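You operate a simulated robot arm through the tools that you are given. There is no shell and no other tool.

You run a simulated two-armed robot. Do the job below in one go: nothing can be reset, and whatever is moved stays where it is left.

## Task
Pick up the spacer fork from the top of the motor table with one hand, pass it to the other hand and put it on the rear shelf of the tall welder cart.

It is judged by the outcome, as a careful person would: the job done as asked, and still so three seconds after it is handed in. It fails if anything else is knocked over, pushed out of place, dropped, spilled or broken.

## Robot
Two 7-joint arms with two-finger parallel grippers on one trunk, on a base that moves. Base frame: it is fixed to the floor where the robot stands at the start and does not move with it; the origin is under the middle of the robot, x ahead of it, y to its left, z up. Readings come in m, degrees, newtons and seconds.
The left shoulder is at the start at [0.202, 0.171, 1.054], the right one opposite. Each reaches about 0.883 m from its shoulder. Places, roughly: rear shelf of the tall welder cart [-1, 4.6, 0.6]. Payload 4.4 kg a hand.
The TCP of each hand is the grasp point between the finger pads, 0.023 m short of the fingertips. In the tool frame z runs along the fingers and y along their closing line. The gripper opens to 0.094 m. The fingers are 0.038 m wide and 0.01 m thick; the gripper's body (0.054 by 0.096 m) begins 0.039 m behind the TCP.
Orientation is told as [roll, pitch, yaw] about the base's x, y, z axes, in that order, counted from this pose: with the fingers straight down and closing along the base's y, the tool's x points along the base's -x, its y along +y and its z along -z.

## Interface
- The arms move only by the tool jog_arm. It takes "left_moves", "right_moves" or both (then of equal length, played together; a hand with none holds still); each is a list of rows, each an object (a shift or turn left out is 0, a gripper value left out holds the last) with "linear": the shift along the tool's x, y, z in m, a list of three; "turn": the turn, a rotation vector about the tool's x, y, z in degrees, a list of three; "grip": the closure in counts, from 0 (fully open) to 255 (shut). In form: [{"linear": [x, y, z], "turn": [rx, ry, rz], "grip": grip}, ...]. A call has 1 to 20 rows; each row shifts and turns the commanded pose from where the row before left it, along the tool's axes as they then stand. Rows are played at 5 a second. More than 0.05 m and 8.6 degrees between two rows, or a gripper value outside its range, and nothing of the call is played. A pose out of reach is approached as far as the arm can. The call stops where the force on the tool passes 40 N (or 10 N more than at its start, if that is more) or the arm is blocked; 0.2 s more then pass. Each finger travels about 0.072 m/s and halts on what it meets, pressing with about 36 N; the grip force reading is that of the motor and also rises with nothing between the fingers. The clock runs only during rows and for 0.2 s after the last one: add rows that do not move to give the fingers time. It gives the time, the measured TCP pose, the force on the tool (base axes), the opening and the grip force at its end, in the units of the frame above (readings bear some noise), with the torque about the TCP (base axes, N m) and any sound that the robot's microphone picked up, and new pictures: "views" is both (left out), scene, wrist or none (wrist: the cameras of the hands that moved).
- Cameras (640 x 400 px; columns grow to the right, rows downward): "scene" is now at [0.3589, -0.0072, 1.2245]; the picture's right is [-0.12, -0.99, 0.00], its down [-0.17, 0.02, -0.99] and it looks along [0.98, -0.12, -0.17] (base axes); focal length 214 px, centre (320, 200). "left" rides on the left gripper at [0.086, -0.016, -0.074] in its tool frame; the picture's right is [0.18, 0.98, 0.00], its down [-0.58, 0.11, -0.81] and it looks along [-0.79, 0.15, 0.59] (tool axes); focal length 243 px, centre (320, 200). "right" rides on the right gripper at [0.086, 0.016, -0.075] in its tool frame; the picture's right is [-0.18, 0.98, 0.00], its down [-0.58, -0.11, -0.81] and it looks along [-0.79, -0.15, 0.59] (tool axes); focal length 243 px, centre (320, 200). There is no depth. A picture from a camera that has moved, and an enlarged one, comes with that camera's place and axes in the base frame and with its lens. The place of the scene camera against the robot may be out by one fixed shift of up to 0.018 m in any direction.
- raise_lower(by): moves the trunk up (or, below 0, down) by that many m; the arms and the scene camera ride with it, the base frame stays. It gives what a move gives, with no picture.
- steer(legs): drives the robot by 1 to 6 legs, each [ahead, left, turn to the left] in m, m and degrees, along the robot's own axes; the way and the turn of a leg run together, so that a leg with both is an arc; at most 1.5 m and 180 degrees a leg. The arms and the cameras ride along, it lands a little off, and it stops where it bumps. It gives what a move gives, and a new picture of the scene camera.
- pan_tilt(pan, tilt): turns the head with the scene camera to pan (to the left, within 80 degrees either way) and tilt (down, from -29 to 69), counted from straight ahead of the robot (the tilt from the chest, where the trunk bows). It gives what a move gives, and a new picture of the scene camera.
- enlarge(camera, box): a new picture of the part [left, top, right, bottom] of that camera's present view, enlarged. The clock stands still meanwhile.
- finish_job(): hands the job in; it is judged then, once.

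Nothing tells you exact positions but the pictures and the camera data. Unless the task says otherwise, let go and move clear before handing in.

The tools are called after "Emit:" by a JSON object that holds its "op" and its "data". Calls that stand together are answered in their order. jog_arm: Moves the arms, as the interface text tells. Its arguments: {"type":"object","properties":{"left_moves":{"type":"array","items":{"type":"object","properties":{"linear":{"type":"array","items":{"type":"number"}},"turn":{"type":"array","items":{"type":"number"}},"grip":{"type":"number"}}}},"right_moves":{"type":"array","items":{"type":"object","properties":{"linear":{"type":"array","items":{"type":"number"}},"turn":{"type":"array","items":{"type":"number"}},"grip":{"type":"number"}}}},"views":{"type":"string","enum":["both","scene","wrist","none"]}},"required":[]} The other tools are called the same way: raise_lower (by) moves the trunk up or down; steer (legs) drives the base; pan_tilt (pan, tilt) turns the head that bears the scene camera; enlarge (camera, box) takes an enlarged picture of a part of a camera's view; finish_job () hands the job in.

At the start:

```text
time_s: 0.0
left_position: [0.4881, 0.2228, 1.143]
left_tool_rot: [0.1, 0.0, 0.0]
left_ft_force: [-0.1, 0.1, -0.4]
left_moment: [0.01, 0.02, 0.0]
left_finger_gap: 0.0942
left_grasp_force: 0.1
right_position: [0.409, -0.21, 1.1711]
right_tool_rot: [0.1, 0.0, 0.1]
right_ft_force: [-1.0, 0.6, -0.1]
right_moment: [-0.01, -0.01, 0.02]
right_finger_gap: 0.0943
right_grasp_force: 0.0
trunk travel left (down, up): [-0.075, 0.313]
robot x, y, heading: [-0.0005, 0.0003, -0.1]
head pan, tilt (commanded): [-7.1, 9.9]
```

scene: 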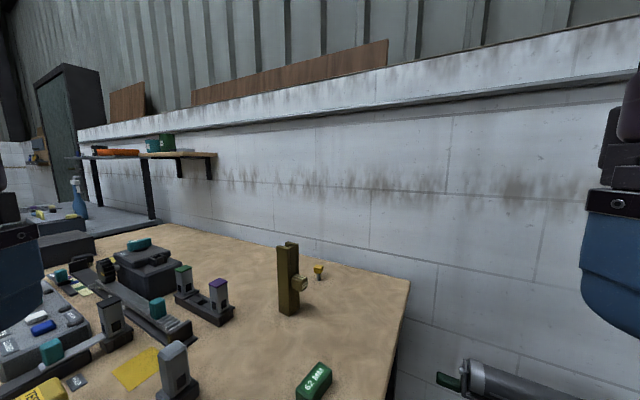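
right: 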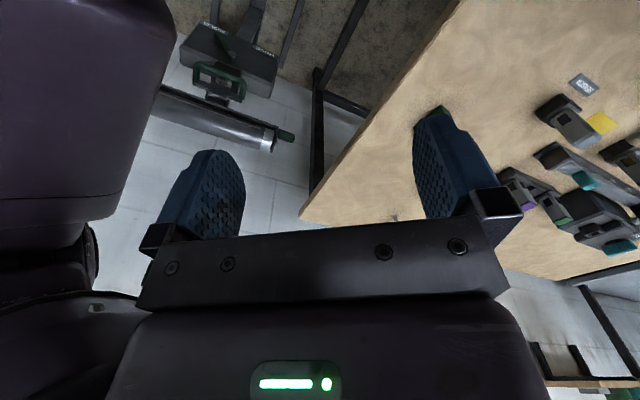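
left: 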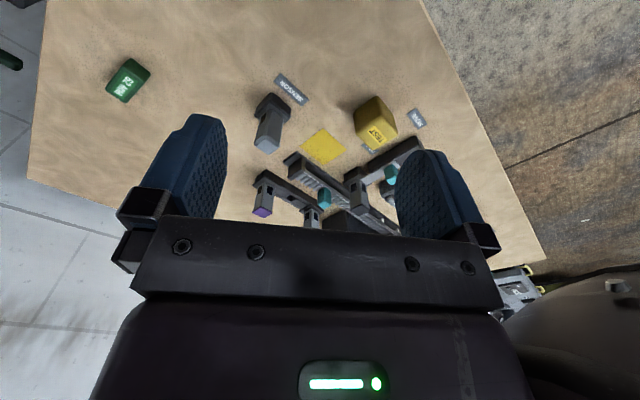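

I see a motor table ahead with several objects: a brass upright thing, a two-post grey piece, a green "62 mm" block, and others. I'll look closer before deciding which is the spacer fork.

Emit:
{"op": "enlarge", "data": {"camera": "scene", "box": [0, 220, 240, 400]}}

Emit:
{"op": "enlarge", "data": {"camera": "scene", "box": [150, 220, 420, 400]}}

Emit:
{"op": "enlarge", "data": {"camera": "left", "box": [220, 60, 460, 240]}}

```text
2.22 times, centred on (120, 310) of scene
camera zoom: at [0.3589, -0.0072, 1.2245], right [-0.12, -0.99, 0.0], down [-0.17, 0.02, -0.99], along [0.98, -0.12, -0.17], focal length 477 px, centre (764, -44)
```

zoom: 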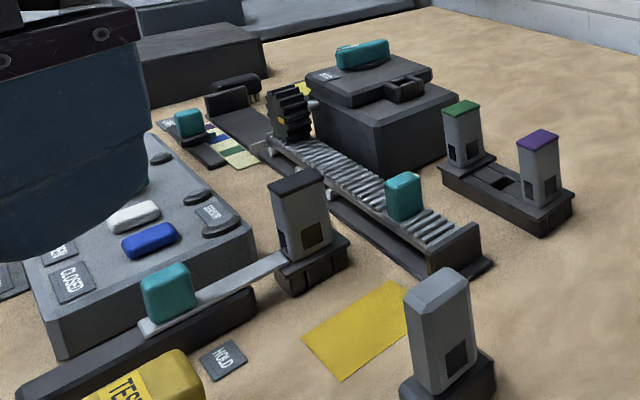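

```text
2.22 times, centred on (285, 310) of scene
camera zoom: at [0.3589, -0.0072, 1.2245], right [-0.12, -0.99, 0.0], down [-0.17, 0.02, -0.99], along [0.98, -0.12, -0.17], focal length 477 px, centre (398, -44)
```

zoom: 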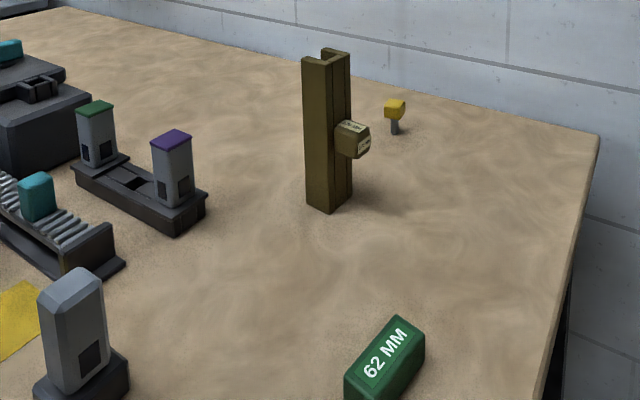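

```text
2.22 times, centred on (340, 150) of left
camera zoom: at [0.4007, 0.2059, 1.2173], right [-0.18, 0.98, 0.0], down [0.58, 0.11, 0.81], along [0.79, 0.15, -0.59], focal length 539 px, centre (276, 311)
```

zoom: 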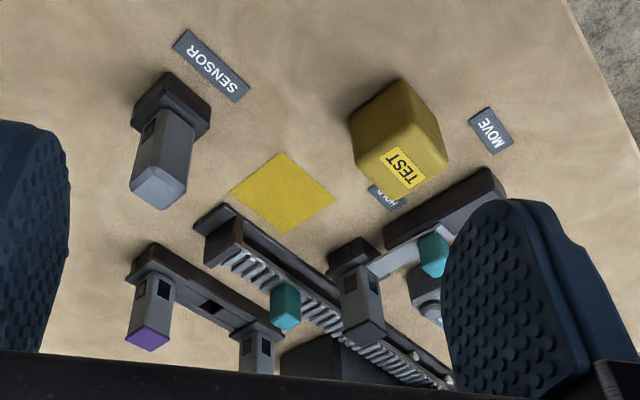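

The brass upright with a forked (U-shaped) top and a labelled knob is the likely spacer fork; I'll zoom in to read its label and look around the rest of the table.

Emit:
{"op": "enlarge", "data": {"camera": "scene", "box": [265, 235, 345, 325]}}

Emit:
{"op": "pan_tilt", "data": {"pan": 0, "tilt": 40}}

```text
4.44 times, centred on (305, 280) of scene
camera zoom: at [0.3589, -0.0072, 1.2245], right [-0.12, -0.99, 0.0], down [-0.17, 0.02, -0.99], along [0.98, -0.12, -0.17], focal length 953 px, centre (387, -156)
```

zoom: 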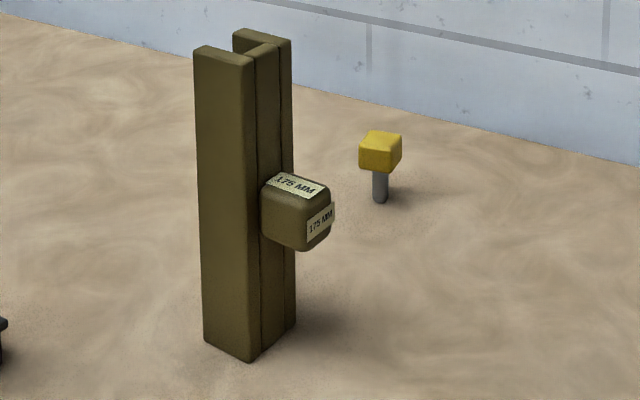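

```text
time_s: 0.9
left_position: [0.4879, 0.2228, 1.1431]
left_tool_rot: [0.0, 0.0, 0.0]
left_ft_force: [-0.7, -0.1, 0.1]
left_moment: [-0.02, -0.01, -0.03]
left_finger_gap: 0.094
left_grasp_force: 0.1
right_position: [0.4084, -0.2105, 1.1714]
right_tool_rot: [0.0, 0.1, 0.0]
right_ft_force: [1.2, -0.5, 0.7]
right_moment: [-0.02, 0.01, -0.04]
right_finger_gap: 0.094
right_grasp_force: 0.1
trunk travel left (down, up): [-0.075, 0.313]
robot x, y, heading: [-0.0003, -0.0007, -0.0]
head pan, tilt (commanded): [0.0, 40.0]
camera scene: at [0.3517, 0.0044, 1.1767], right [0.0, -1.0, 0.0], down [-0.64, 0.0, -0.77], along [0.77, 0.0, -0.64], focal length 214 px, centre (320, 200)
```

scene: 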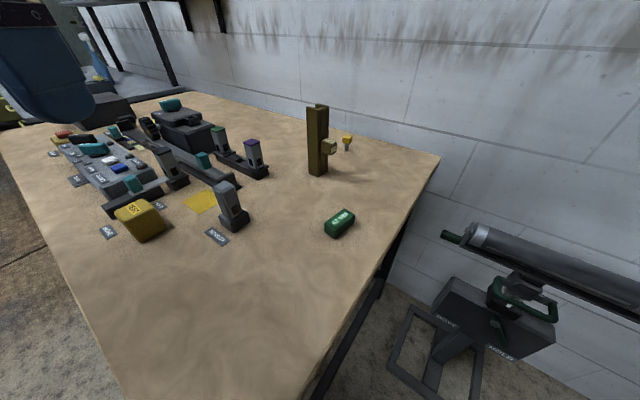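

The brass upright "175 MM" piece and the green "62 MM" piece could both be spacers, so I'll check the shape of the green one and other things in view.

Emit:
{"op": "enlarge", "data": {"camera": "scene", "box": [290, 95, 370, 245]}}

Emit:
{"op": "enlarge", "data": {"camera": "right", "box": [160, 0, 320, 160]}}

Emit:
{"op": "enlarge", "data": {"camera": "scene", "box": [390, 200, 640, 400]}}

Emit:
{"op": "enlarge", "data": {"camera": "left", "box": [80, 40, 180, 120]}}

```text
2.67 times, centred on (330, 170) of scene
camera zoom: at [0.3517, 0.0044, 1.1767], right [0.0, -1.0, 0.0], down [-0.64, 0.0, -0.77], along [0.77, 0.0, -0.64], focal length 572 px, centre (293, 280)
```

zoom: 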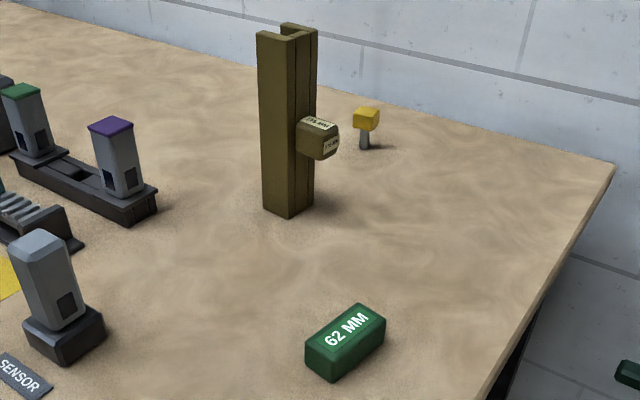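

```text
2.50 times, centred on (240, 80) of right
camera zoom: at [0.3217, -0.1944, 1.2464], right [0.18, 0.98, 0.0], down [0.58, -0.11, 0.81], along [0.79, -0.15, -0.59], focal length 606 px, centre (520, 500)
```

zoom: 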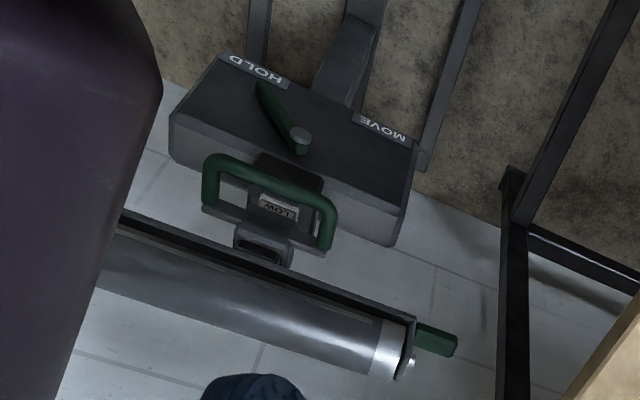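

```text
2.00 times, centred on (515, 300) of scene
camera zoom: at [0.3517, 0.0044, 1.1767], right [0.0, -1.0, 0.0], down [-0.64, 0.0, -0.77], along [0.77, 0.0, -0.64], focal length 429 px, centre (-70, 0)
```

zoom: 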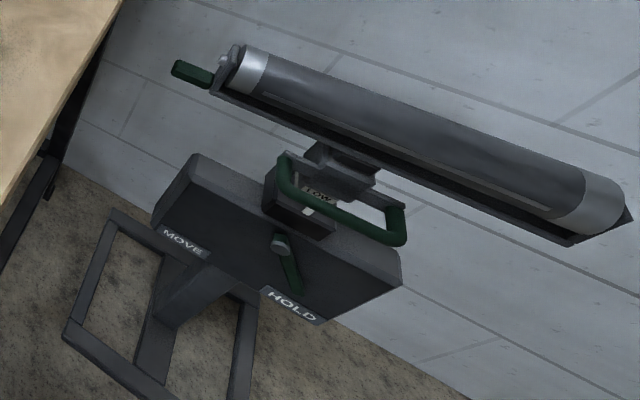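

```text
5.00 times, centred on (130, 80) of left
camera zoom: at [0.4007, 0.2059, 1.2173], right [-0.18, 0.98, 0.0], down [0.58, 0.11, 0.81], along [0.79, 0.15, -0.59], focal length 1213 px, centre (1270, 800)
```

zoom: 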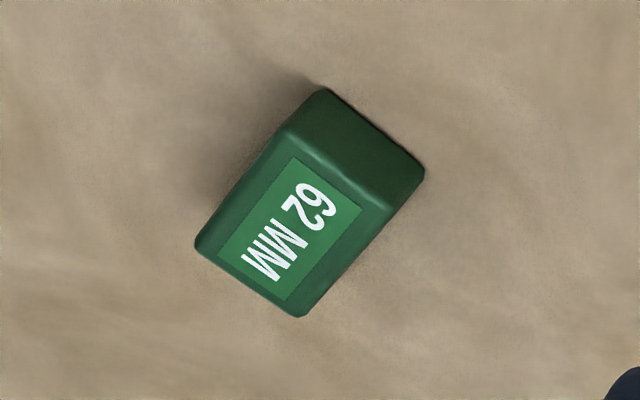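

The brass "175 MM" channel piece with the knob is the spacer fork, standing at about (0.84, 0.0) on the table top at z≈0.86. Before picking I'll look left towards the welder cart to understand the shelf.

Emit:
{"op": "pan_tilt", "data": {"pan": 80, "tilt": 10}}

```text
time_s: 2.5
left_position: [0.4878, 0.2221, 1.1427]
left_tool_rot: [0.0, 0.1, 0.0]
left_ft_force: [-0.2, 0.1, 0.3]
left_moment: [0.03, 0.0, -0.01]
left_finger_gap: 0.0941
left_grasp_force: 0.1
right_position: [0.4094, -0.2105, 1.1694]
right_tool_rot: [0.0, 0.0, 0.0]
right_ft_force: [1.0, -1.1, -0.4]
right_moment: [0.02, 0.01, -0.01]
right_finger_gap: 0.094
right_grasp_force: 0.0
trunk travel left (down, up): [-0.075, 0.313]
robot x, y, heading: [-0.0006, -0.0, 0.0]
head pan, tilt (commanded): [80.0, 10.0]
camera scene: at [0.2829, 0.0959, 1.2243], right [0.98, -0.17, 0.0], down [-0.03, -0.17, -0.98], along [0.17, 0.97, -0.17], focal length 214 px, centre (320, 200)
```

scene: 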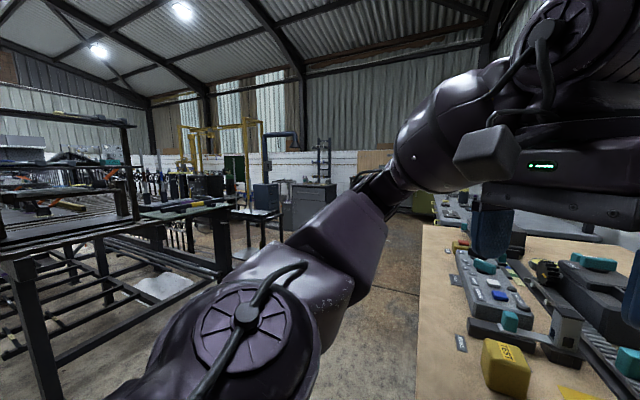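

The workshop to the left is busy, with racks and benches. I'll enlarge the area where the welder cart at about (-1, 4.6) should appear.

Emit:
{"op": "enlarge", "data": {"camera": "scene", "box": [120, 100, 280, 300]}}

Emit:
{"op": "enlarge", "data": {"camera": "scene", "box": [230, 110, 430, 240]}}

Emit:
{"op": "enlarge", "data": {"camera": "scene", "box": [0, 100, 160, 300]}}

```text
2.00 times, centred on (200, 200) of scene
camera zoom: at [0.2829, 0.0959, 1.2243], right [0.98, -0.17, 0.0], down [-0.03, -0.17, -0.98], along [0.17, 0.97, -0.17], focal length 429 px, centre (560, 200)
```

zoom: 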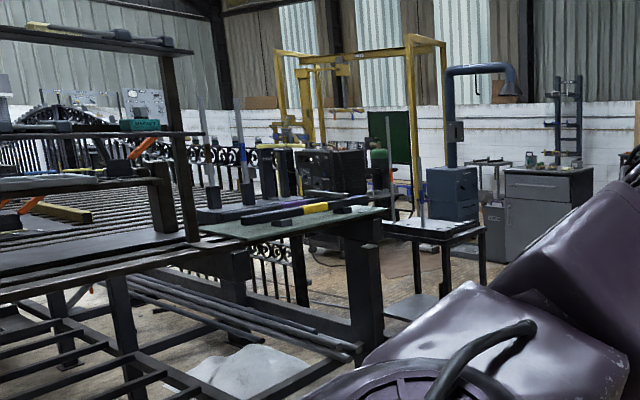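

```text
3.08 times, centred on (330, 175) of scene
camera zoom: at [0.2829, 0.0959, 1.2243], right [0.98, -0.17, 0.0], down [-0.03, -0.17, -0.98], along [0.17, 0.97, -0.17], focal length 660 px, centre (289, 277)
```

zoom: 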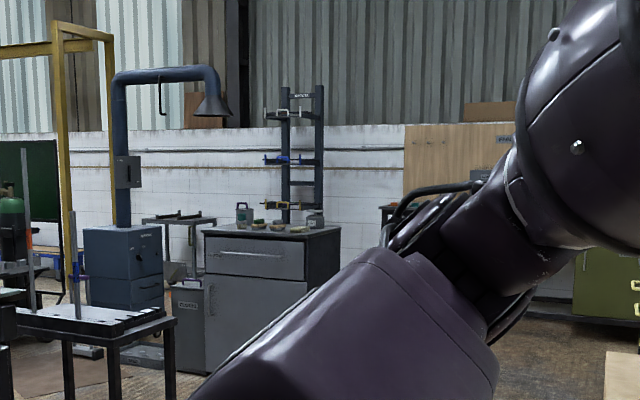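

```text
2.00 times, centred on (80, 200) of scene
camera zoom: at [0.2829, 0.0959, 1.2243], right [0.98, -0.17, 0.0], down [-0.03, -0.17, -0.98], along [0.17, 0.97, -0.17], focal length 429 px, centre (800, 200)
```

zoom: 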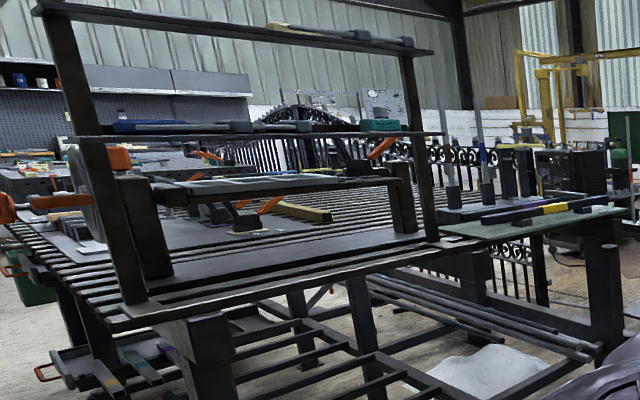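

The cart should lie near pixel (218, 194): the dark welder box next to a green gas bottle behind the bench. I'll zoom in tighter there.

Emit:
{"op": "enlarge", "data": {"camera": "scene", "box": [180, 150, 270, 240]}}

Emit:
{"op": "enlarge", "data": {"camera": "scene", "box": [190, 160, 240, 210]}}

```text
4.44 times, centred on (225, 195) of scene
camera zoom: at [0.2829, 0.0959, 1.2243], right [0.98, -0.17, 0.0], down [-0.03, -0.17, -0.98], along [0.17, 0.97, -0.17], focal length 953 px, centre (742, 222)
```

zoom: 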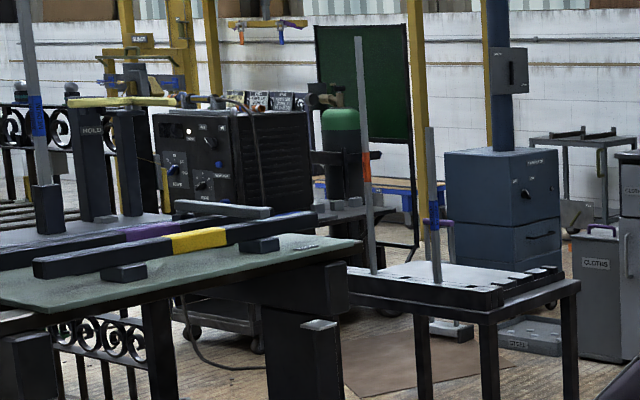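

```text
8.00 times, centred on (215, 185) of scene
camera zoom: at [0.2829, 0.0959, 1.2243], right [0.98, -0.17, 0.0], down [-0.03, -0.17, -0.98], along [0.17, 0.97, -0.17], focal length 1716 px, centre (1160, 320)
```

zoom: 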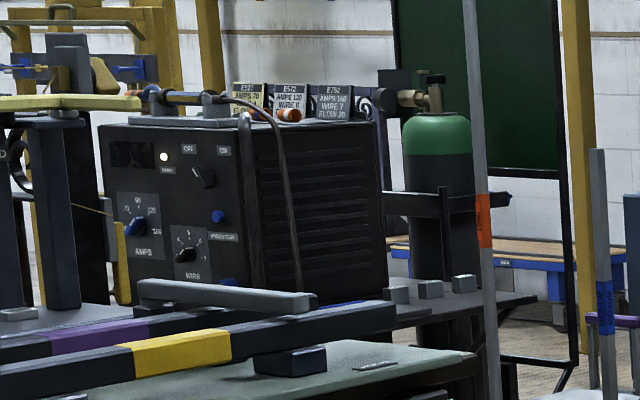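

The target cart (dark welder, green gas bottle, a shelf behind the welder with small grey cubes) is visible far to the left. First I'll pick the fork: head back to the table, then bring the right hand near the fork at safe height, yawed to match its faces.

Emit:
{"op": "pan_tilt", "data": {"pan": 0, "tilt": 25}}

Emit:
{"op": "jog_arm", "data": {"right_moves": [{"linear": [-0.0414, 0.0162, 0]}, {"linear": [-0.0414, 0.0162, 0]}, {"linear": [-0.0414, 0.0162, 0]}, {"linear": [-0.0414, 0.0162, 0]}, {"linear": [-0.0414, 0.0162, 0]}, {"linear": [-0.0414, 0.0162, 0]}, {"linear": [-0.0414, 0.0162, 0]}, {"turn": [0, 0, -8.4]}, {"turn": [0, 0, -8.4]}, {"turn": [0, 0, -8.4]}, {"turn": [0, 0, -8.4]}, {"turn": [0, 0, -8.4]}, {}]}}

```text
time_s: 4.0
left_position: [0.4876, 0.2222, 1.1426]
left_tool_rot: [0.0, -0.1, 0.0]
left_ft_force: [-0.4, -0.5, 0.6]
left_moment: [-0.02, 0.0, -0.02]
left_finger_gap: 0.094
left_grasp_force: 0.0
right_position: [0.4086, -0.2109, 1.171]
right_tool_rot: [0.0, -0.1, 0.0]
right_ft_force: [0.1, 0.4, -0.4]
right_moment: [0.01, 0.0, 0.02]
right_finger_gap: 0.0938
right_grasp_force: 0.0
trunk travel left (down, up): [-0.075, 0.313]
robot x, y, heading: [-0.0007, 0.004, 0.2]
head pan, tilt (commanded): [0.0, 25.0]
camera scene: at [0.3588, 0.0045, 1.2], right [0.0, -1.0, 0.0], down [-0.42, 0.0, -0.91], along [0.91, 0.0, -0.42], focal length 214 px, centre (320, 200)
```

scene: 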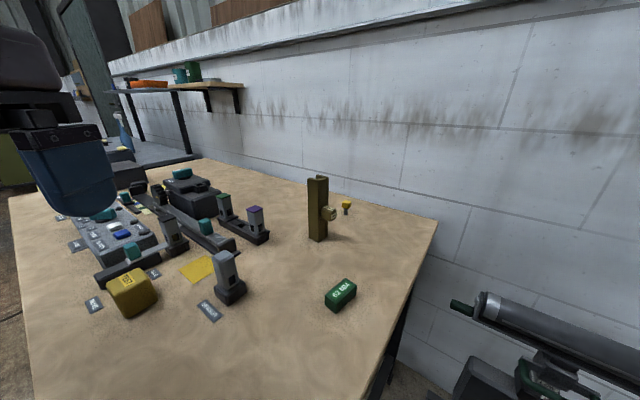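

```text
time_s: 6.8
left_position: [0.4876, 0.2228, 1.1419]
left_tool_rot: [0.1, 0.0, 0.0]
left_ft_force: [-0.7, 0.4, 0.0]
left_moment: [-0.01, 0.02, 0.0]
left_finger_gap: 0.094
left_grasp_force: 0.1
right_position: [0.6987, -0.0964, 1.1708]
right_tool_rot: [-0.1, 0.0, 42.1]
right_ft_force: [0.1, -0.7, -0.4]
right_moment: [0.01, -0.01, -0.03]
right_finger_gap: 0.0939
right_grasp_force: 0.0
trunk travel left (down, up): [-0.075, 0.313]
robot x, y, heading: [0.0029, -0.0046, 0.1]
head pan, tilt (commanded): [0.0, 25.0]
camera scene: at [0.3588, 0.0044, 1.2], right [0.0, -1.0, 0.0], down [-0.42, 0.0, -0.91], along [0.91, 0.0, -0.42], focal length 214 px, centre (320, 200)
camera right: at [0.6227, -0.1432, 1.2466], right [-0.52, 0.85, 0.0], down [0.5, 0.31, 0.81], along [0.69, 0.42, -0.59], focal length 243 px, centre (320, 200)
```

scene: 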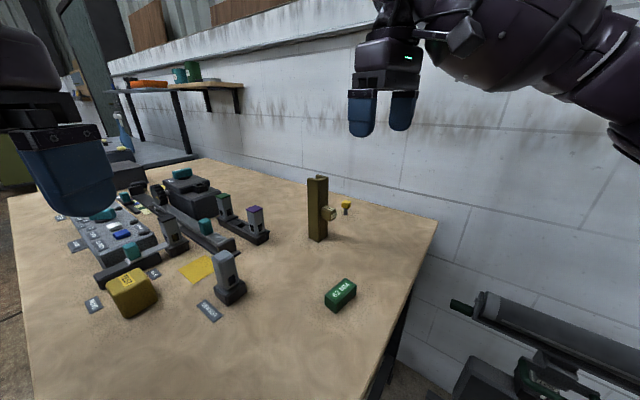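
right: 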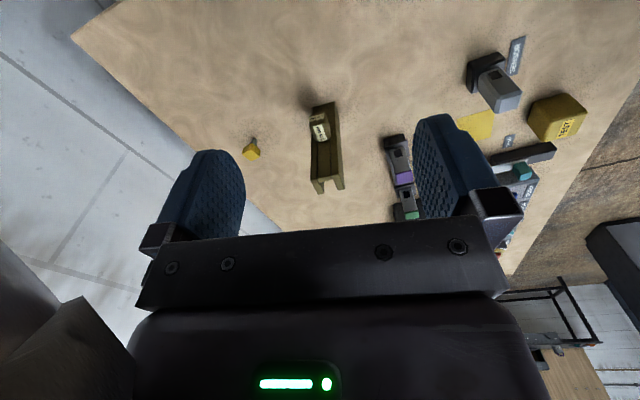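

The right wrist camera now shows the fork nicely, with its U-shaped top end. I'll zoom to measure its alignment.

Emit:
{"op": "enlarge", "data": {"camera": "right", "box": [270, 80, 390, 220]}}

Emit:
{"op": "enlarge", "data": {"camera": "scene", "box": [290, 160, 370, 260]}}

```text
2.86 times, centred on (330, 150) of right
camera zoom: at [0.6227, -0.1432, 1.2466], right [-0.52, 0.85, 0.0], down [0.5, 0.31, 0.81], along [0.69, 0.42, -0.59], focal length 693 px, centre (291, 343)
```

zoom: 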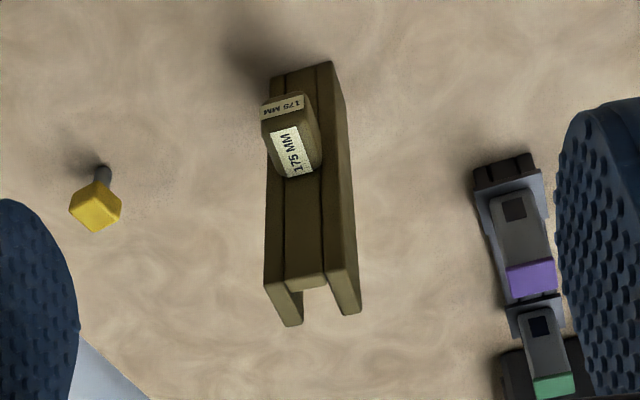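

```text
4.00 times, centred on (330, 210) of scene
camera zoom: at [0.3588, 0.0044, 1.2], right [0.0, -1.0, 0.0], down [-0.42, 0.0, -0.91], along [0.91, 0.0, -0.42], focal length 858 px, centre (280, 160)
```

zoom: 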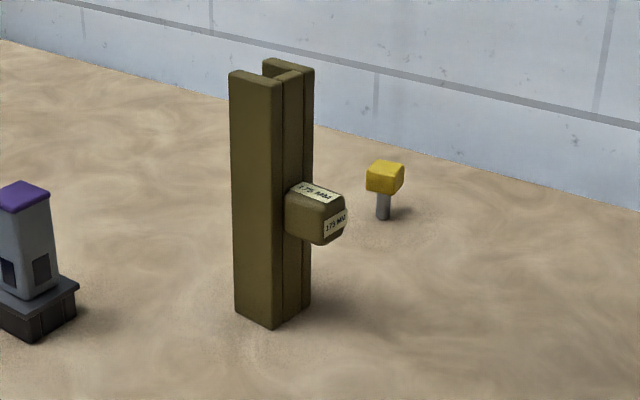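

The fork's top corners come out around (0.836, −0.002) with its flange direction at about 138–140°, so I want yaw ≈48°. I'll move above it still well clear of its top (≈1.03) and measure again from the new viewpoint.

Emit:
{"op": "jog_arm", "data": {"right_moves": [{"turn": [0, 0, -6]}, {"linear": [-0.0404, -0.0097, 0.005]}, {"linear": [-0.0404, -0.0097, 0.005]}, {"linear": [-0.0404, -0.0097, 0.005]}, {"linear": [-0.0404, -0.0097, 0.005]}, {}]}}

Emit:
{"op": "enlarge", "data": {"camera": "right", "box": [250, 90, 400, 240]}}

```text
time_s: 8.2
left_position: [0.4874, 0.2211, 1.143]
left_tool_rot: [-0.1, 0.0, 0.1]
left_ft_force: [0.0, 0.8, -0.1]
left_moment: [-0.01, 0.02, 0.03]
left_finger_gap: 0.0942
left_grasp_force: 0.1
right_position: [0.803, -0.0091, 1.1489]
right_tool_rot: [0.0, -0.1, 47.8]
right_ft_force: [0.2, -0.9, 0.1]
right_moment: [-0.04, 0.0, -0.01]
right_finger_gap: 0.0941
right_grasp_force: 0.0
right hand out of reach, approached as far as the arm can: row 5
trunk travel left (down, up): [-0.075, 0.313]
robot x, y, heading: [-0.0009, 0.0006, 0.1]
head pan, tilt (commanded): [0.0, 25.0]
camera scene: at [0.3584, 0.0042, 1.2002], right [0.0, -1.0, 0.0], down [-0.42, 0.0, -0.91], along [0.91, 0.0, -0.42], focal length 214 px, centre (320, 200)
camera right: at [0.7329, -0.0621, 1.2243], right [-0.6, 0.8, 0.0], down [0.47, 0.36, 0.81], along [0.64, 0.49, -0.59], focal length 243 px, centre (320, 200)
```

scene: 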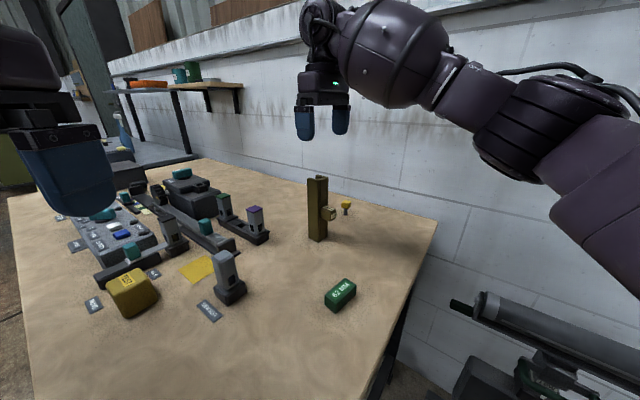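
right: 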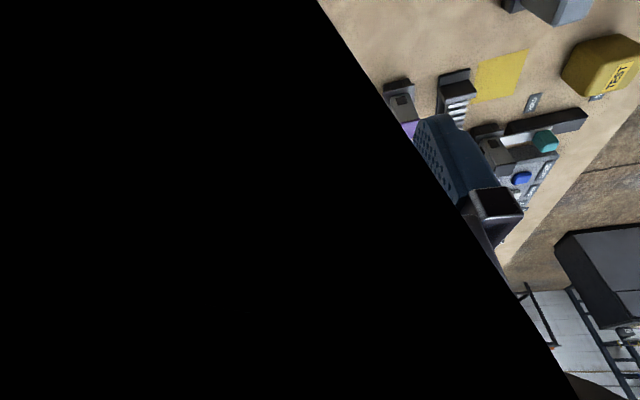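

```text
2.67 times, centred on (325, 165) of right
camera zoom: at [0.7329, -0.0621, 1.2243], right [-0.6, 0.8, 0.0], down [0.47, 0.36, 0.81], along [0.64, 0.49, -0.59], focal length 647 px, centre (307, 293)
```

zoom: 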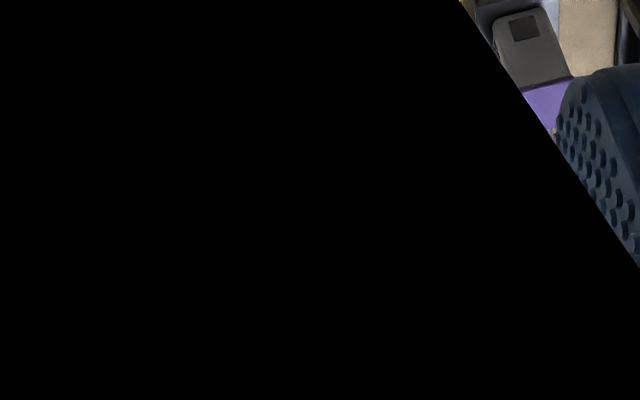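

The right hand hit its reach limit at about x=0.80, and its camera is now blocked by its own arm. I'll back the hand off and look down to see how far the base is from the table edge.

Emit:
{"op": "jog_arm", "data": {"right_moves": [{"linear": [0.045, 0.0, 0]}, {"linear": [0.045, 0.0, 0]}, {"linear": [0.04, 0.0, 0]}, {}], "views": "wrist"}}

Emit:
{"op": "pan_tilt", "data": {"pan": 0, "tilt": 69}}

```text
time_s: 9.2
left_position: [0.4878, 0.2239, 1.1419]
left_tool_rot: [0.0, 0.0, 0.0]
left_ft_force: [0.3, 0.0, -0.3]
left_moment: [-0.02, -0.01, 0.01]
left_finger_gap: 0.094
left_grasp_force: 0.0
right_position: [0.7178, -0.1061, 1.1447]
right_tool_rot: [0.0, 0.0, 48.0]
right_ft_force: [0.5, 0.0, -0.3]
right_moment: [-0.01, 0.01, -0.02]
right_finger_gap: 0.0939
right_grasp_force: 0.2
trunk travel left (down, up): [-0.075, 0.313]
robot x, y, heading: [0.0006, 0.001, -0.2]
head pan, tilt (commanded): [0.0, 25.0]
camera right: at [0.6478, -0.1594, 1.2208], right [-0.61, 0.79, 0.0], down [0.47, 0.36, 0.81], along [0.64, 0.49, -0.59], focal length 243 px, centre (320, 200)
```

right: 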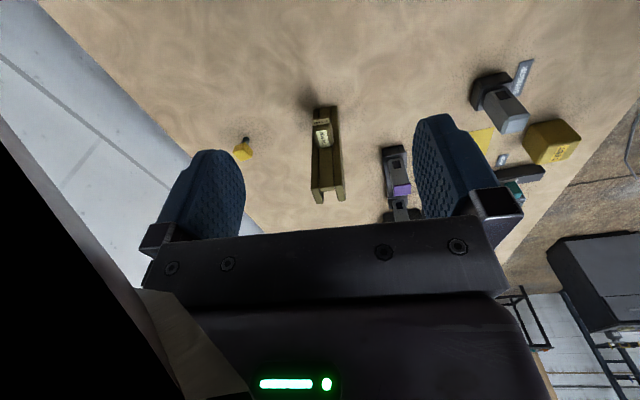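

```text
time_s: 10.3
left_position: [0.4874, 0.2221, 1.1426]
left_tool_rot: [0.0, 0.0, 0.0]
left_ft_force: [-0.7, 0.3, -0.4]
left_moment: [0.03, -0.01, -0.01]
left_finger_gap: 0.0939
left_grasp_force: 0.2
right_position: [0.718, -0.1056, 1.1456]
right_tool_rot: [0.0, -0.1, 48.0]
right_ft_force: [-0.3, -1.0, -0.8]
right_moment: [-0.01, 0.06, 0.02]
right_finger_gap: 0.094
right_grasp_force: 0.1
trunk travel left (down, up): [-0.075, 0.313]
robot x, y, heading: [-0.0025, -0.0, -0.1]
head pan, tilt (commanded): [0.0, 68.8]
camera scene: at [0.3226, 0.0044, 1.1406], right [0.0, -1.0, 0.0], down [-0.93, 0.0, -0.36], along [0.36, 0.0, -0.93], focal length 214 px, centre (320, 200)
```

scene: 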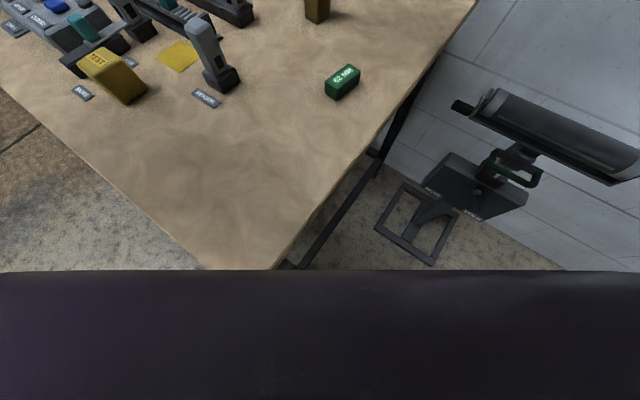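

The table corner is right in front of the robot, so I won't drive in closer; instead I'll tilt the fingers about 25° forward to gain reach. First I measure the fork again from this viewpoint.

Emit:
{"op": "enlarge", "data": {"camera": "right", "box": [270, 90, 390, 220]}}

```text
3.08 times, centred on (330, 155) of right
camera zoom: at [0.6476, -0.16, 1.2214], right [-0.61, 0.79, 0.0], down [0.47, 0.36, 0.81], along [0.64, 0.49, -0.59], focal length 746 px, centre (289, 338)
```

zoom: 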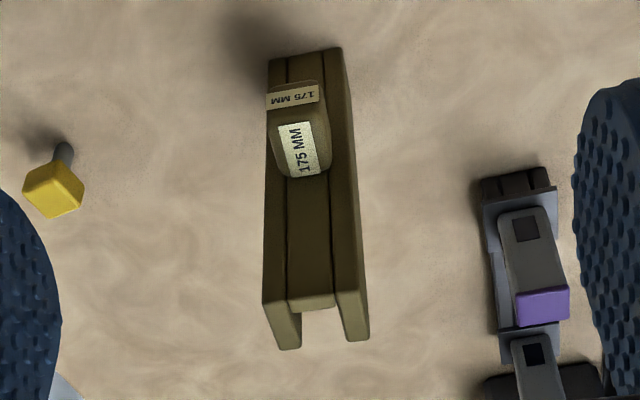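

Two wrist views agree: fork centre ≈(0.847, 0.006), top z≈1.02, about 41 mm across the flanges. I'll tilt the fingers 25° and go to a standoff 0.1 m back along the finger axis.

Emit:
{"op": "jog_arm", "data": {"right_moves": [{"turn": [0, -8.4, 0]}, {"turn": [0, -8.3, 0]}, {"turn": [0, -8.3, 0]}, {"linear": [-0.0305, -0.0071, 0.0345]}, {"linear": [-0.0305, -0.0071, 0.0345]}, {"linear": [-0.0305, -0.0071, 0.0345]}, {}, {}], "views": "wrist"}}

Emit:
{"op": "pan_tilt", "data": {"pan": 0, "tilt": 25}}

Emit:
{"op": "enlarge", "data": {"camera": "right", "box": [200, 50, 460, 230]}}

```text
time_s: 12.1
left_position: [0.4877, 0.2228, 1.1415]
left_tool_rot: [0.1, -0.1, -0.1]
left_ft_force: [0.5, -0.1, 0.7]
left_moment: [0.01, -0.02, -0.01]
left_finger_gap: 0.094
left_grasp_force: 0.1
right_position: [0.818, -0.0258, 1.0891]
right_tool_rot: [0.1, -25.0, 48.0]
right_ft_force: [-0.2, 0.6, -0.9]
right_moment: [-0.01, 0.03, -0.02]
right_finger_gap: 0.094
right_grasp_force: 0.0
trunk travel left (down, up): [-0.075, 0.313]
robot x, y, heading: [-0.0045, -0.0006, 0.1]
head pan, tilt (commanded): [0.0, 68.8]
camera right: at [0.7325, -0.0967, 1.1214], right [-0.62, 0.78, 0.08], down [0.21, 0.07, 0.98], along [0.76, 0.62, -0.2], focal length 243 px, centre (320, 200)
```

right: 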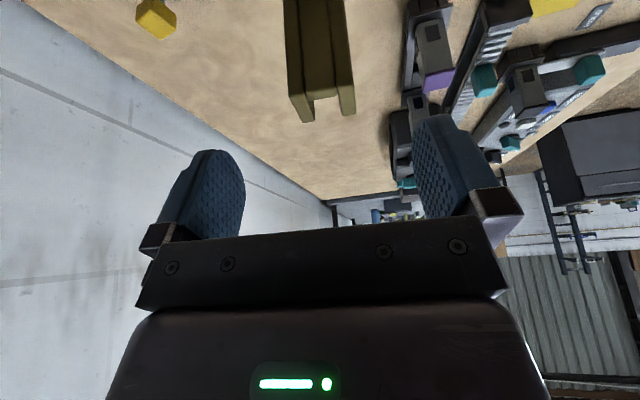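

```text
time_s: 13.2
left_position: [0.4877, 0.2227, 1.1423]
left_tool_rot: [0.1, -0.1, 0.0]
left_ft_force: [-0.3, 0.7, 0.1]
left_moment: [0.01, 0.01, -0.03]
left_finger_gap: 0.0942
left_grasp_force: 0.2
right_position: [0.8179, -0.0269, 1.0896]
right_tool_rot: [-0.1, -25.1, 48.0]
right_ft_force: [-0.2, 0.1, 0.5]
right_moment: [-0.01, 0.03, 0.01]
right_finger_gap: 0.0939
right_grasp_force: 0.1
trunk travel left (down, up): [-0.075, 0.313]
robot x, y, heading: [-0.0014, -0.001, -0.2]
head pan, tilt (commanded): [0.0, 25.0]
camera scene: at [0.3588, 0.0044, 1.1999], right [0.0, -1.0, 0.0], down [-0.42, 0.0, -0.91], along [0.91, 0.0, -0.42], focal length 214 px, centre (320, 200)
```

scene: 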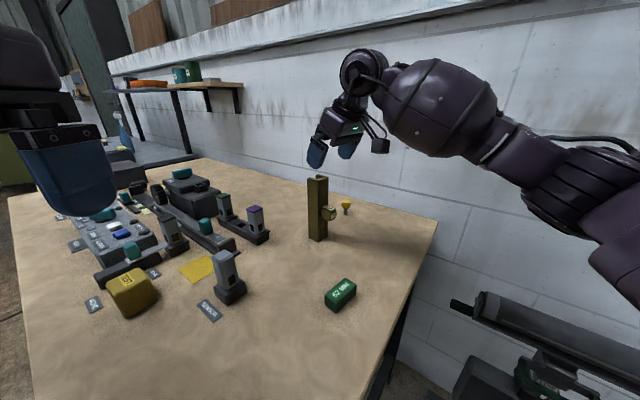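

```text
2.22 times, centred on (330, 140) of right
camera zoom: at [0.7321, -0.0972, 1.1216], right [-0.62, 0.78, 0.08], down [0.21, 0.07, 0.98], along [0.76, 0.62, -0.2], focal length 539 px, centre (298, 333)
```

zoom: 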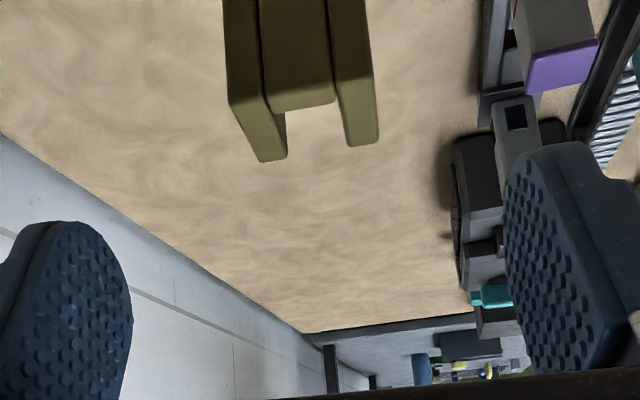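

The new view confirms the fork centre at about (0.845, 0.006), top z≈1.024, well centred between the fingers. I'll advance 94 mm along the fingers and look before closing.

Emit:
{"op": "jog_arm", "data": {"right_moves": [{"linear": [0, 0.0015, 0.0235]}, {"linear": [0, 0, 0.0235]}, {"linear": [0, 0, 0.0235]}, {"linear": [0, 0, 0.0235]}, {}, {}], "views": "both"}}

Emit:
{"op": "enlarge", "data": {"camera": "scene", "box": [270, 110, 400, 260]}}

```text
time_s: 14.6
left_position: [0.4869, 0.2233, 1.1428]
left_tool_rot: [0.0, -0.1, 0.0]
left_ft_force: [0.1, 0.6, -0.2]
left_moment: [0.03, -0.01, 0.02]
left_finger_gap: 0.0941
left_grasp_force: 0.1
right_position: [0.8427, 0.006, 1.005]
right_tool_rot: [0.0, -25.0, 47.9]
right_ft_force: [-1.1, 0.7, 0.6]
right_moment: [0.0, 0.0, -0.02]
right_finger_gap: 0.094
right_grasp_force: 0.1
trunk travel left (down, up): [-0.075, 0.313]
robot x, y, heading: [-0.0001, -0.0021, 0.1]
head pan, tilt (commanded): [0.0, 25.0]
camera scene: at [0.3589, 0.0044, 1.1999], right [0.0, -1.0, 0.0], down [-0.42, 0.0, -0.91], along [0.91, 0.0, -0.42], focal length 214 px, centre (320, 200)
camera right: at [0.7577, -0.0656, 1.0371], right [-0.62, 0.78, 0.08], down [0.21, 0.07, 0.98], along [0.76, 0.62, -0.2], focal length 243 px, centre (320, 200)
```

scene: 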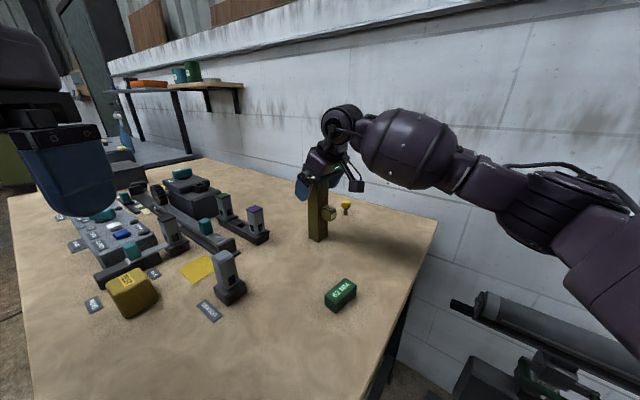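
right: 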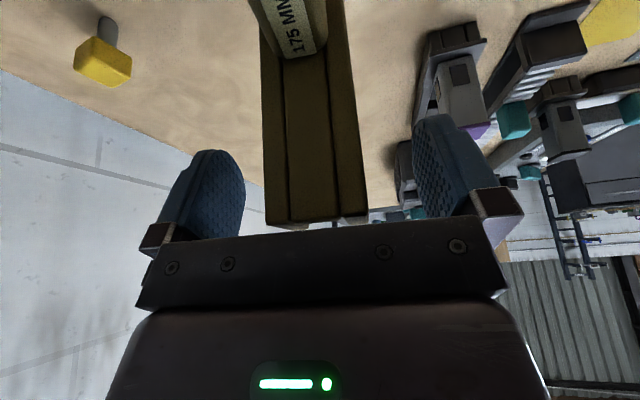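

```text
2.67 times, centred on (335, 185) of scene
camera zoom: at [0.3589, 0.0044, 1.1999], right [0.0, -1.0, 0.0], down [-0.42, 0.0, -0.91], along [0.91, 0.0, -0.42], focal length 572 px, centre (280, 240)
```

zoom: 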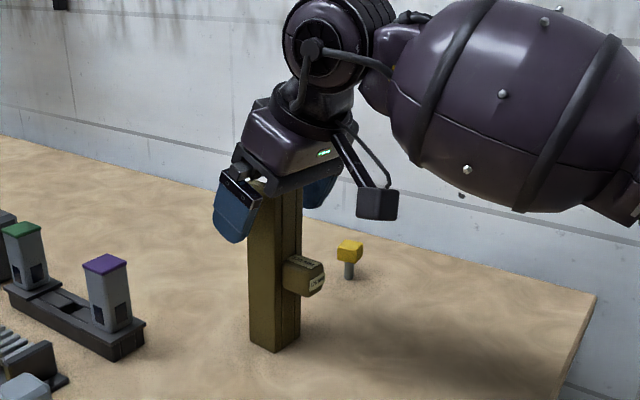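

The fork sits centred between the fingers with the palm just clear of its top. Closing now.

Emit:
{"op": "jog_arm", "data": {"right_moves": [{"grip": 100}, {"grip": 140}, {"grip": 255}, {"grip": 255}, {"grip": 255}, {"grip": 255}], "views": "both"}}

```text
time_s: 16.0
left_position: [0.4875, 0.222, 1.1421]
left_tool_rot: [0.1, 0.0, 0.0]
left_ft_force: [0.7, -0.4, 0.0]
left_moment: [-0.04, -0.01, 0.0]
left_finger_gap: 0.0941
left_grasp_force: 0.0
right_position: [0.8445, 0.0044, 1.0049]
right_tool_rot: [0.0, -25.1, 48.0]
right_ft_force: [0.0, -1.1, -0.4]
right_moment: [-0.04, -0.19, 0.0]
right_finger_gap: 0.042
right_grasp_force: 36.3
trunk travel left (down, up): [-0.075, 0.313]
robot x, y, heading: [0.0007, 0.0005, 0.1]
head pan, tilt (commanded): [0.0, 25.0]
camera scene: at [0.3587, 0.0044, 1.2], right [0.0, -1.0, 0.0], down [-0.42, 0.0, -0.91], along [0.91, 0.0, -0.42], focal length 214 px, centre (320, 200)
camera right: at [0.7575, -0.0657, 1.0374], right [-0.62, 0.78, 0.08], down [0.21, 0.07, 0.98], along [0.76, 0.62, -0.2], focal length 243 px, centre (320, 200)
```

scene: 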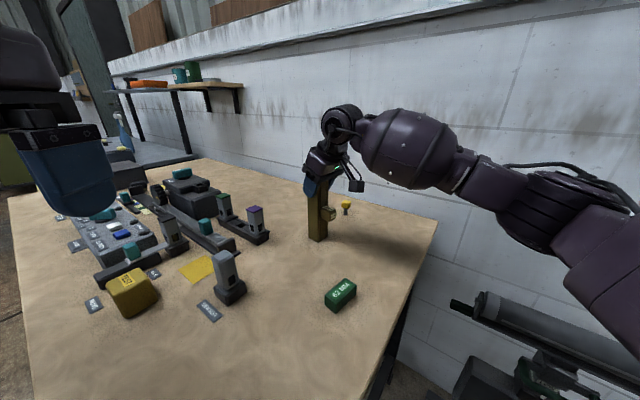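
right: 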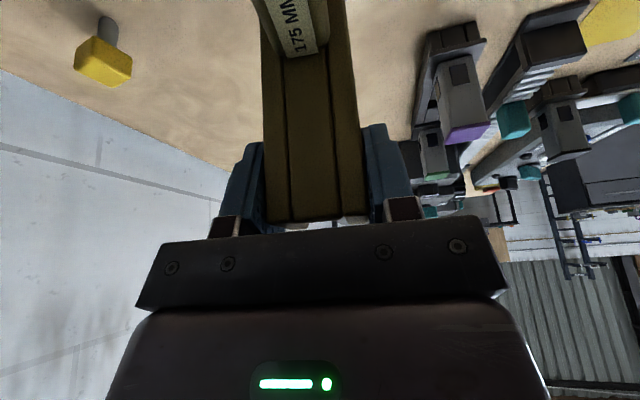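

Gripped: gap 0.042 m, force 36 N. Now lift straight up slowly.

Emit:
{"op": "jog_arm", "data": {"right_moves": [{"linear": [-0.0042, 0, -0.0091]}, {"linear": [-0.0085, 0, -0.0181]}, {"linear": [-0.0127, 0, -0.0272]}, {"linear": [-0.0127, 0, -0.0272]}, {"linear": [-0.0085, 0, -0.0181]}, {}], "views": "both"}}

```text
time_s: 17.4
left_position: [0.4888, 0.222, 1.1417]
left_tool_rot: [0.0, 0.1, 0.0]
left_ft_force: [-0.4, -0.2, 0.3]
left_moment: [-0.02, 0.01, 0.01]
left_finger_gap: 0.0939
left_grasp_force: 0.1
right_position: [0.8444, 0.0059, 1.1149]
right_tool_rot: [0.2, -24.9, 48.0]
right_ft_force: [-1.1, 0.6, -6.1]
right_moment: [0.03, 0.0, 0.01]
right_finger_gap: 0.0418
right_grasp_force: 36.0
trunk travel left (down, up): [-0.075, 0.313]
robot x, y, heading: [0.0011, -0.0011, -0.1]
head pan, tilt (commanded): [0.0, 25.0]
camera scene: at [0.3597, 0.0044, 1.1995], right [0.0, -1.0, 0.0], down [-0.42, 0.0, -0.91], along [0.91, 0.0, -0.42], focal length 214 px, centre (320, 200)
camera right: at [0.7586, -0.0649, 1.1465], right [-0.62, 0.78, 0.08], down [0.21, 0.07, 0.98], along [0.76, 0.62, -0.2], focal length 243 px, centre (320, 200)
```

scene: 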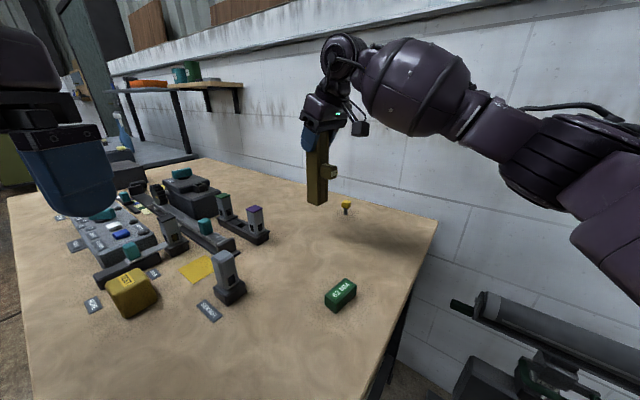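
right: 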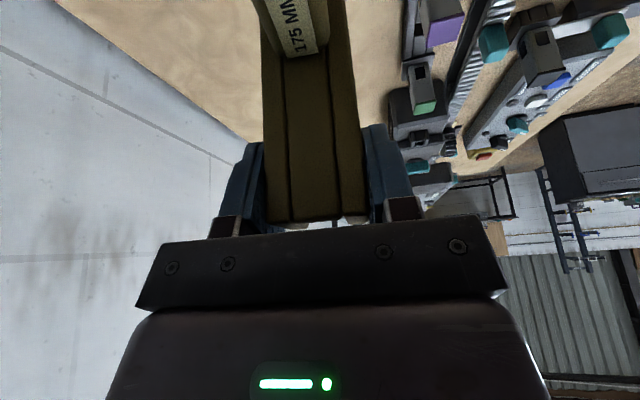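

The fork is lifted (about 0.6 kg) and hangs vertical. I'll draw it back toward the robot and up, then look at the free floor to the left.

Emit:
{"op": "jog_arm", "data": {"right_moves": [{"linear": [0.0111, 0.009, -0.0104]}, {"linear": [0.0222, 0.0179, -0.0208]}, {"linear": [0.0222, 0.0179, -0.0208]}, {"linear": [0.0222, 0.0179, -0.0208]}, {"linear": [0.0222, 0.0179, -0.0208]}, {"linear": [0.0222, 0.0179, -0.0208]}, {"linear": [0.0222, 0.0179, -0.0208]}, {"linear": [0.0222, 0.0179, -0.0208]}, {"linear": [0.0222, 0.0179, -0.0208]}, {"linear": [0.0111, 0.009, -0.0104]}, {}], "views": "both"}}

Emit:
{"op": "pan_tilt", "data": {"pan": 80, "tilt": 25}}

```text
time_s: 19.8
left_position: [0.4879, 0.2227, 1.142]
left_tool_rot: [0.0, 0.0, 0.1]
left_ft_force: [-0.5, 0.2, -0.5]
left_moment: [0.02, 0.0, 0.01]
left_finger_gap: 0.094
left_grasp_force: 0.0
right_position: [0.5505, -0.0817, 1.2024]
right_tool_rot: [-0.1, -25.0, 48.0]
right_ft_force: [-0.3, 0.4, -6.5]
right_moment: [0.03, 0.01, -0.01]
right_finger_gap: 0.042
right_grasp_force: 36.0
trunk travel left (down, up): [-0.075, 0.313]
robot x, y, heading: [-0.0006, -0.0012, -0.1]
head pan, tilt (commanded): [0.0, 25.0]
camera scene: at [0.3593, 0.0043, 1.1997], right [0.0, -1.0, 0.0], down [-0.42, 0.0, -0.91], along [0.91, 0.0, -0.42], focal length 214 px, centre (320, 200)
camera right: at [0.4638, -0.1521, 1.2334], right [-0.62, 0.78, 0.08], down [0.21, 0.07, 0.98], along [0.76, 0.62, -0.2], focal length 243 px, centre (320, 200)
```

scene: 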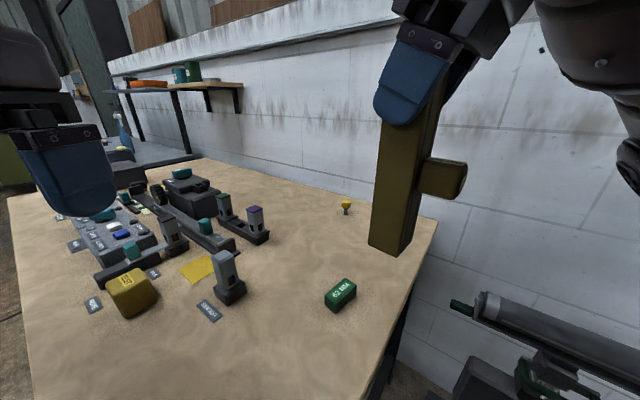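
right: 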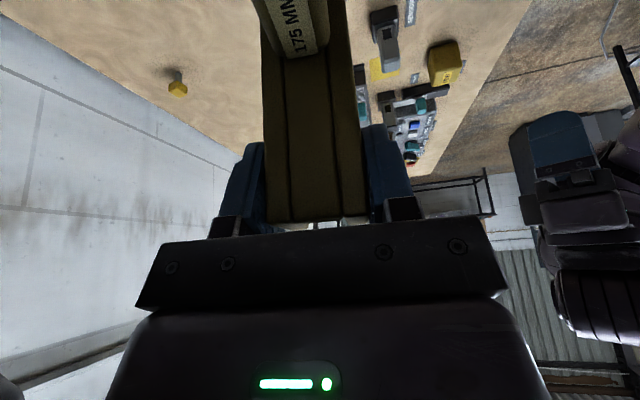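

```text
time_s: 21.4
left_position: [0.4889, 0.222, 1.1422]
left_tool_rot: [0.0, 0.0, 0.0]
left_ft_force: [0.0, -0.3, -1.0]
left_moment: [0.01, 0.0, 0.01]
left_finger_gap: 0.0941
left_grasp_force: 0.0
right_position: [0.5495, -0.0795, 1.2014]
right_tool_rot: [0.1, -24.9, 48.0]
right_ft_force: [-0.3, -0.1, -5.4]
right_moment: [0.01, -0.04, 0.0]
right_finger_gap: 0.0423
right_grasp_force: 36.6
trunk travel left (down, up): [-0.075, 0.313]
robot x, y, heading: [-0.001, -0.0001, -0.3]
head pan, tilt (commanded): [80.0, 25.0]
camera scene: at [0.2831, 0.0951, 1.1999], right [0.98, -0.17, 0.0], down [-0.07, -0.42, -0.91], along [0.16, 0.89, -0.42], focal length 214 px, centre (320, 200)
```

scene: 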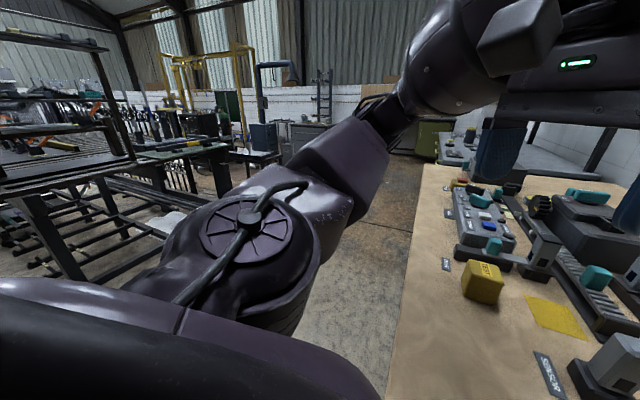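

My left arm hides much of the floor. I'll check the right/back side too before backing away from the table.

Emit:
{"op": "pan_tilt", "data": {"pan": -80, "tilt": 25}}

```text
time_s: 23.8
left_position: [0.4873, 0.222, 1.142]
left_tool_rot: [0.0, 0.0, 0.1]
left_ft_force: [0.8, -0.2, -0.7]
left_moment: [0.01, 0.0, 0.02]
left_finger_gap: 0.0937
left_grasp_force: 0.0
right_position: [0.5494, -0.0801, 1.2022]
right_tool_rot: [0.1, -25.0, 47.9]
right_ft_force: [-0.1, -0.5, -6.3]
right_moment: [0.06, -0.05, 0.02]
right_finger_gap: 0.0418
right_grasp_force: 36.4
trunk travel left (down, up): [-0.075, 0.313]
robot x, y, heading: [0.0027, -0.0011, -0.2]
head pan, tilt (commanded): [-80.0, 25.0]
camera scene: at [0.283, -0.0864, 1.1998], right [-0.98, -0.17, 0.0], down [-0.07, 0.42, -0.91], along [0.16, -0.89, -0.42], focal length 214 px, centre (320, 200)
```

scene: 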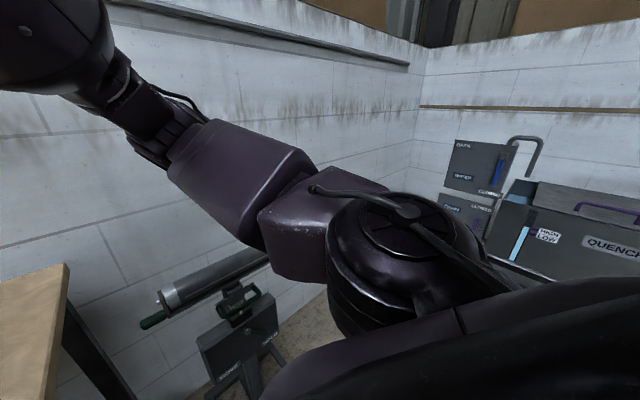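

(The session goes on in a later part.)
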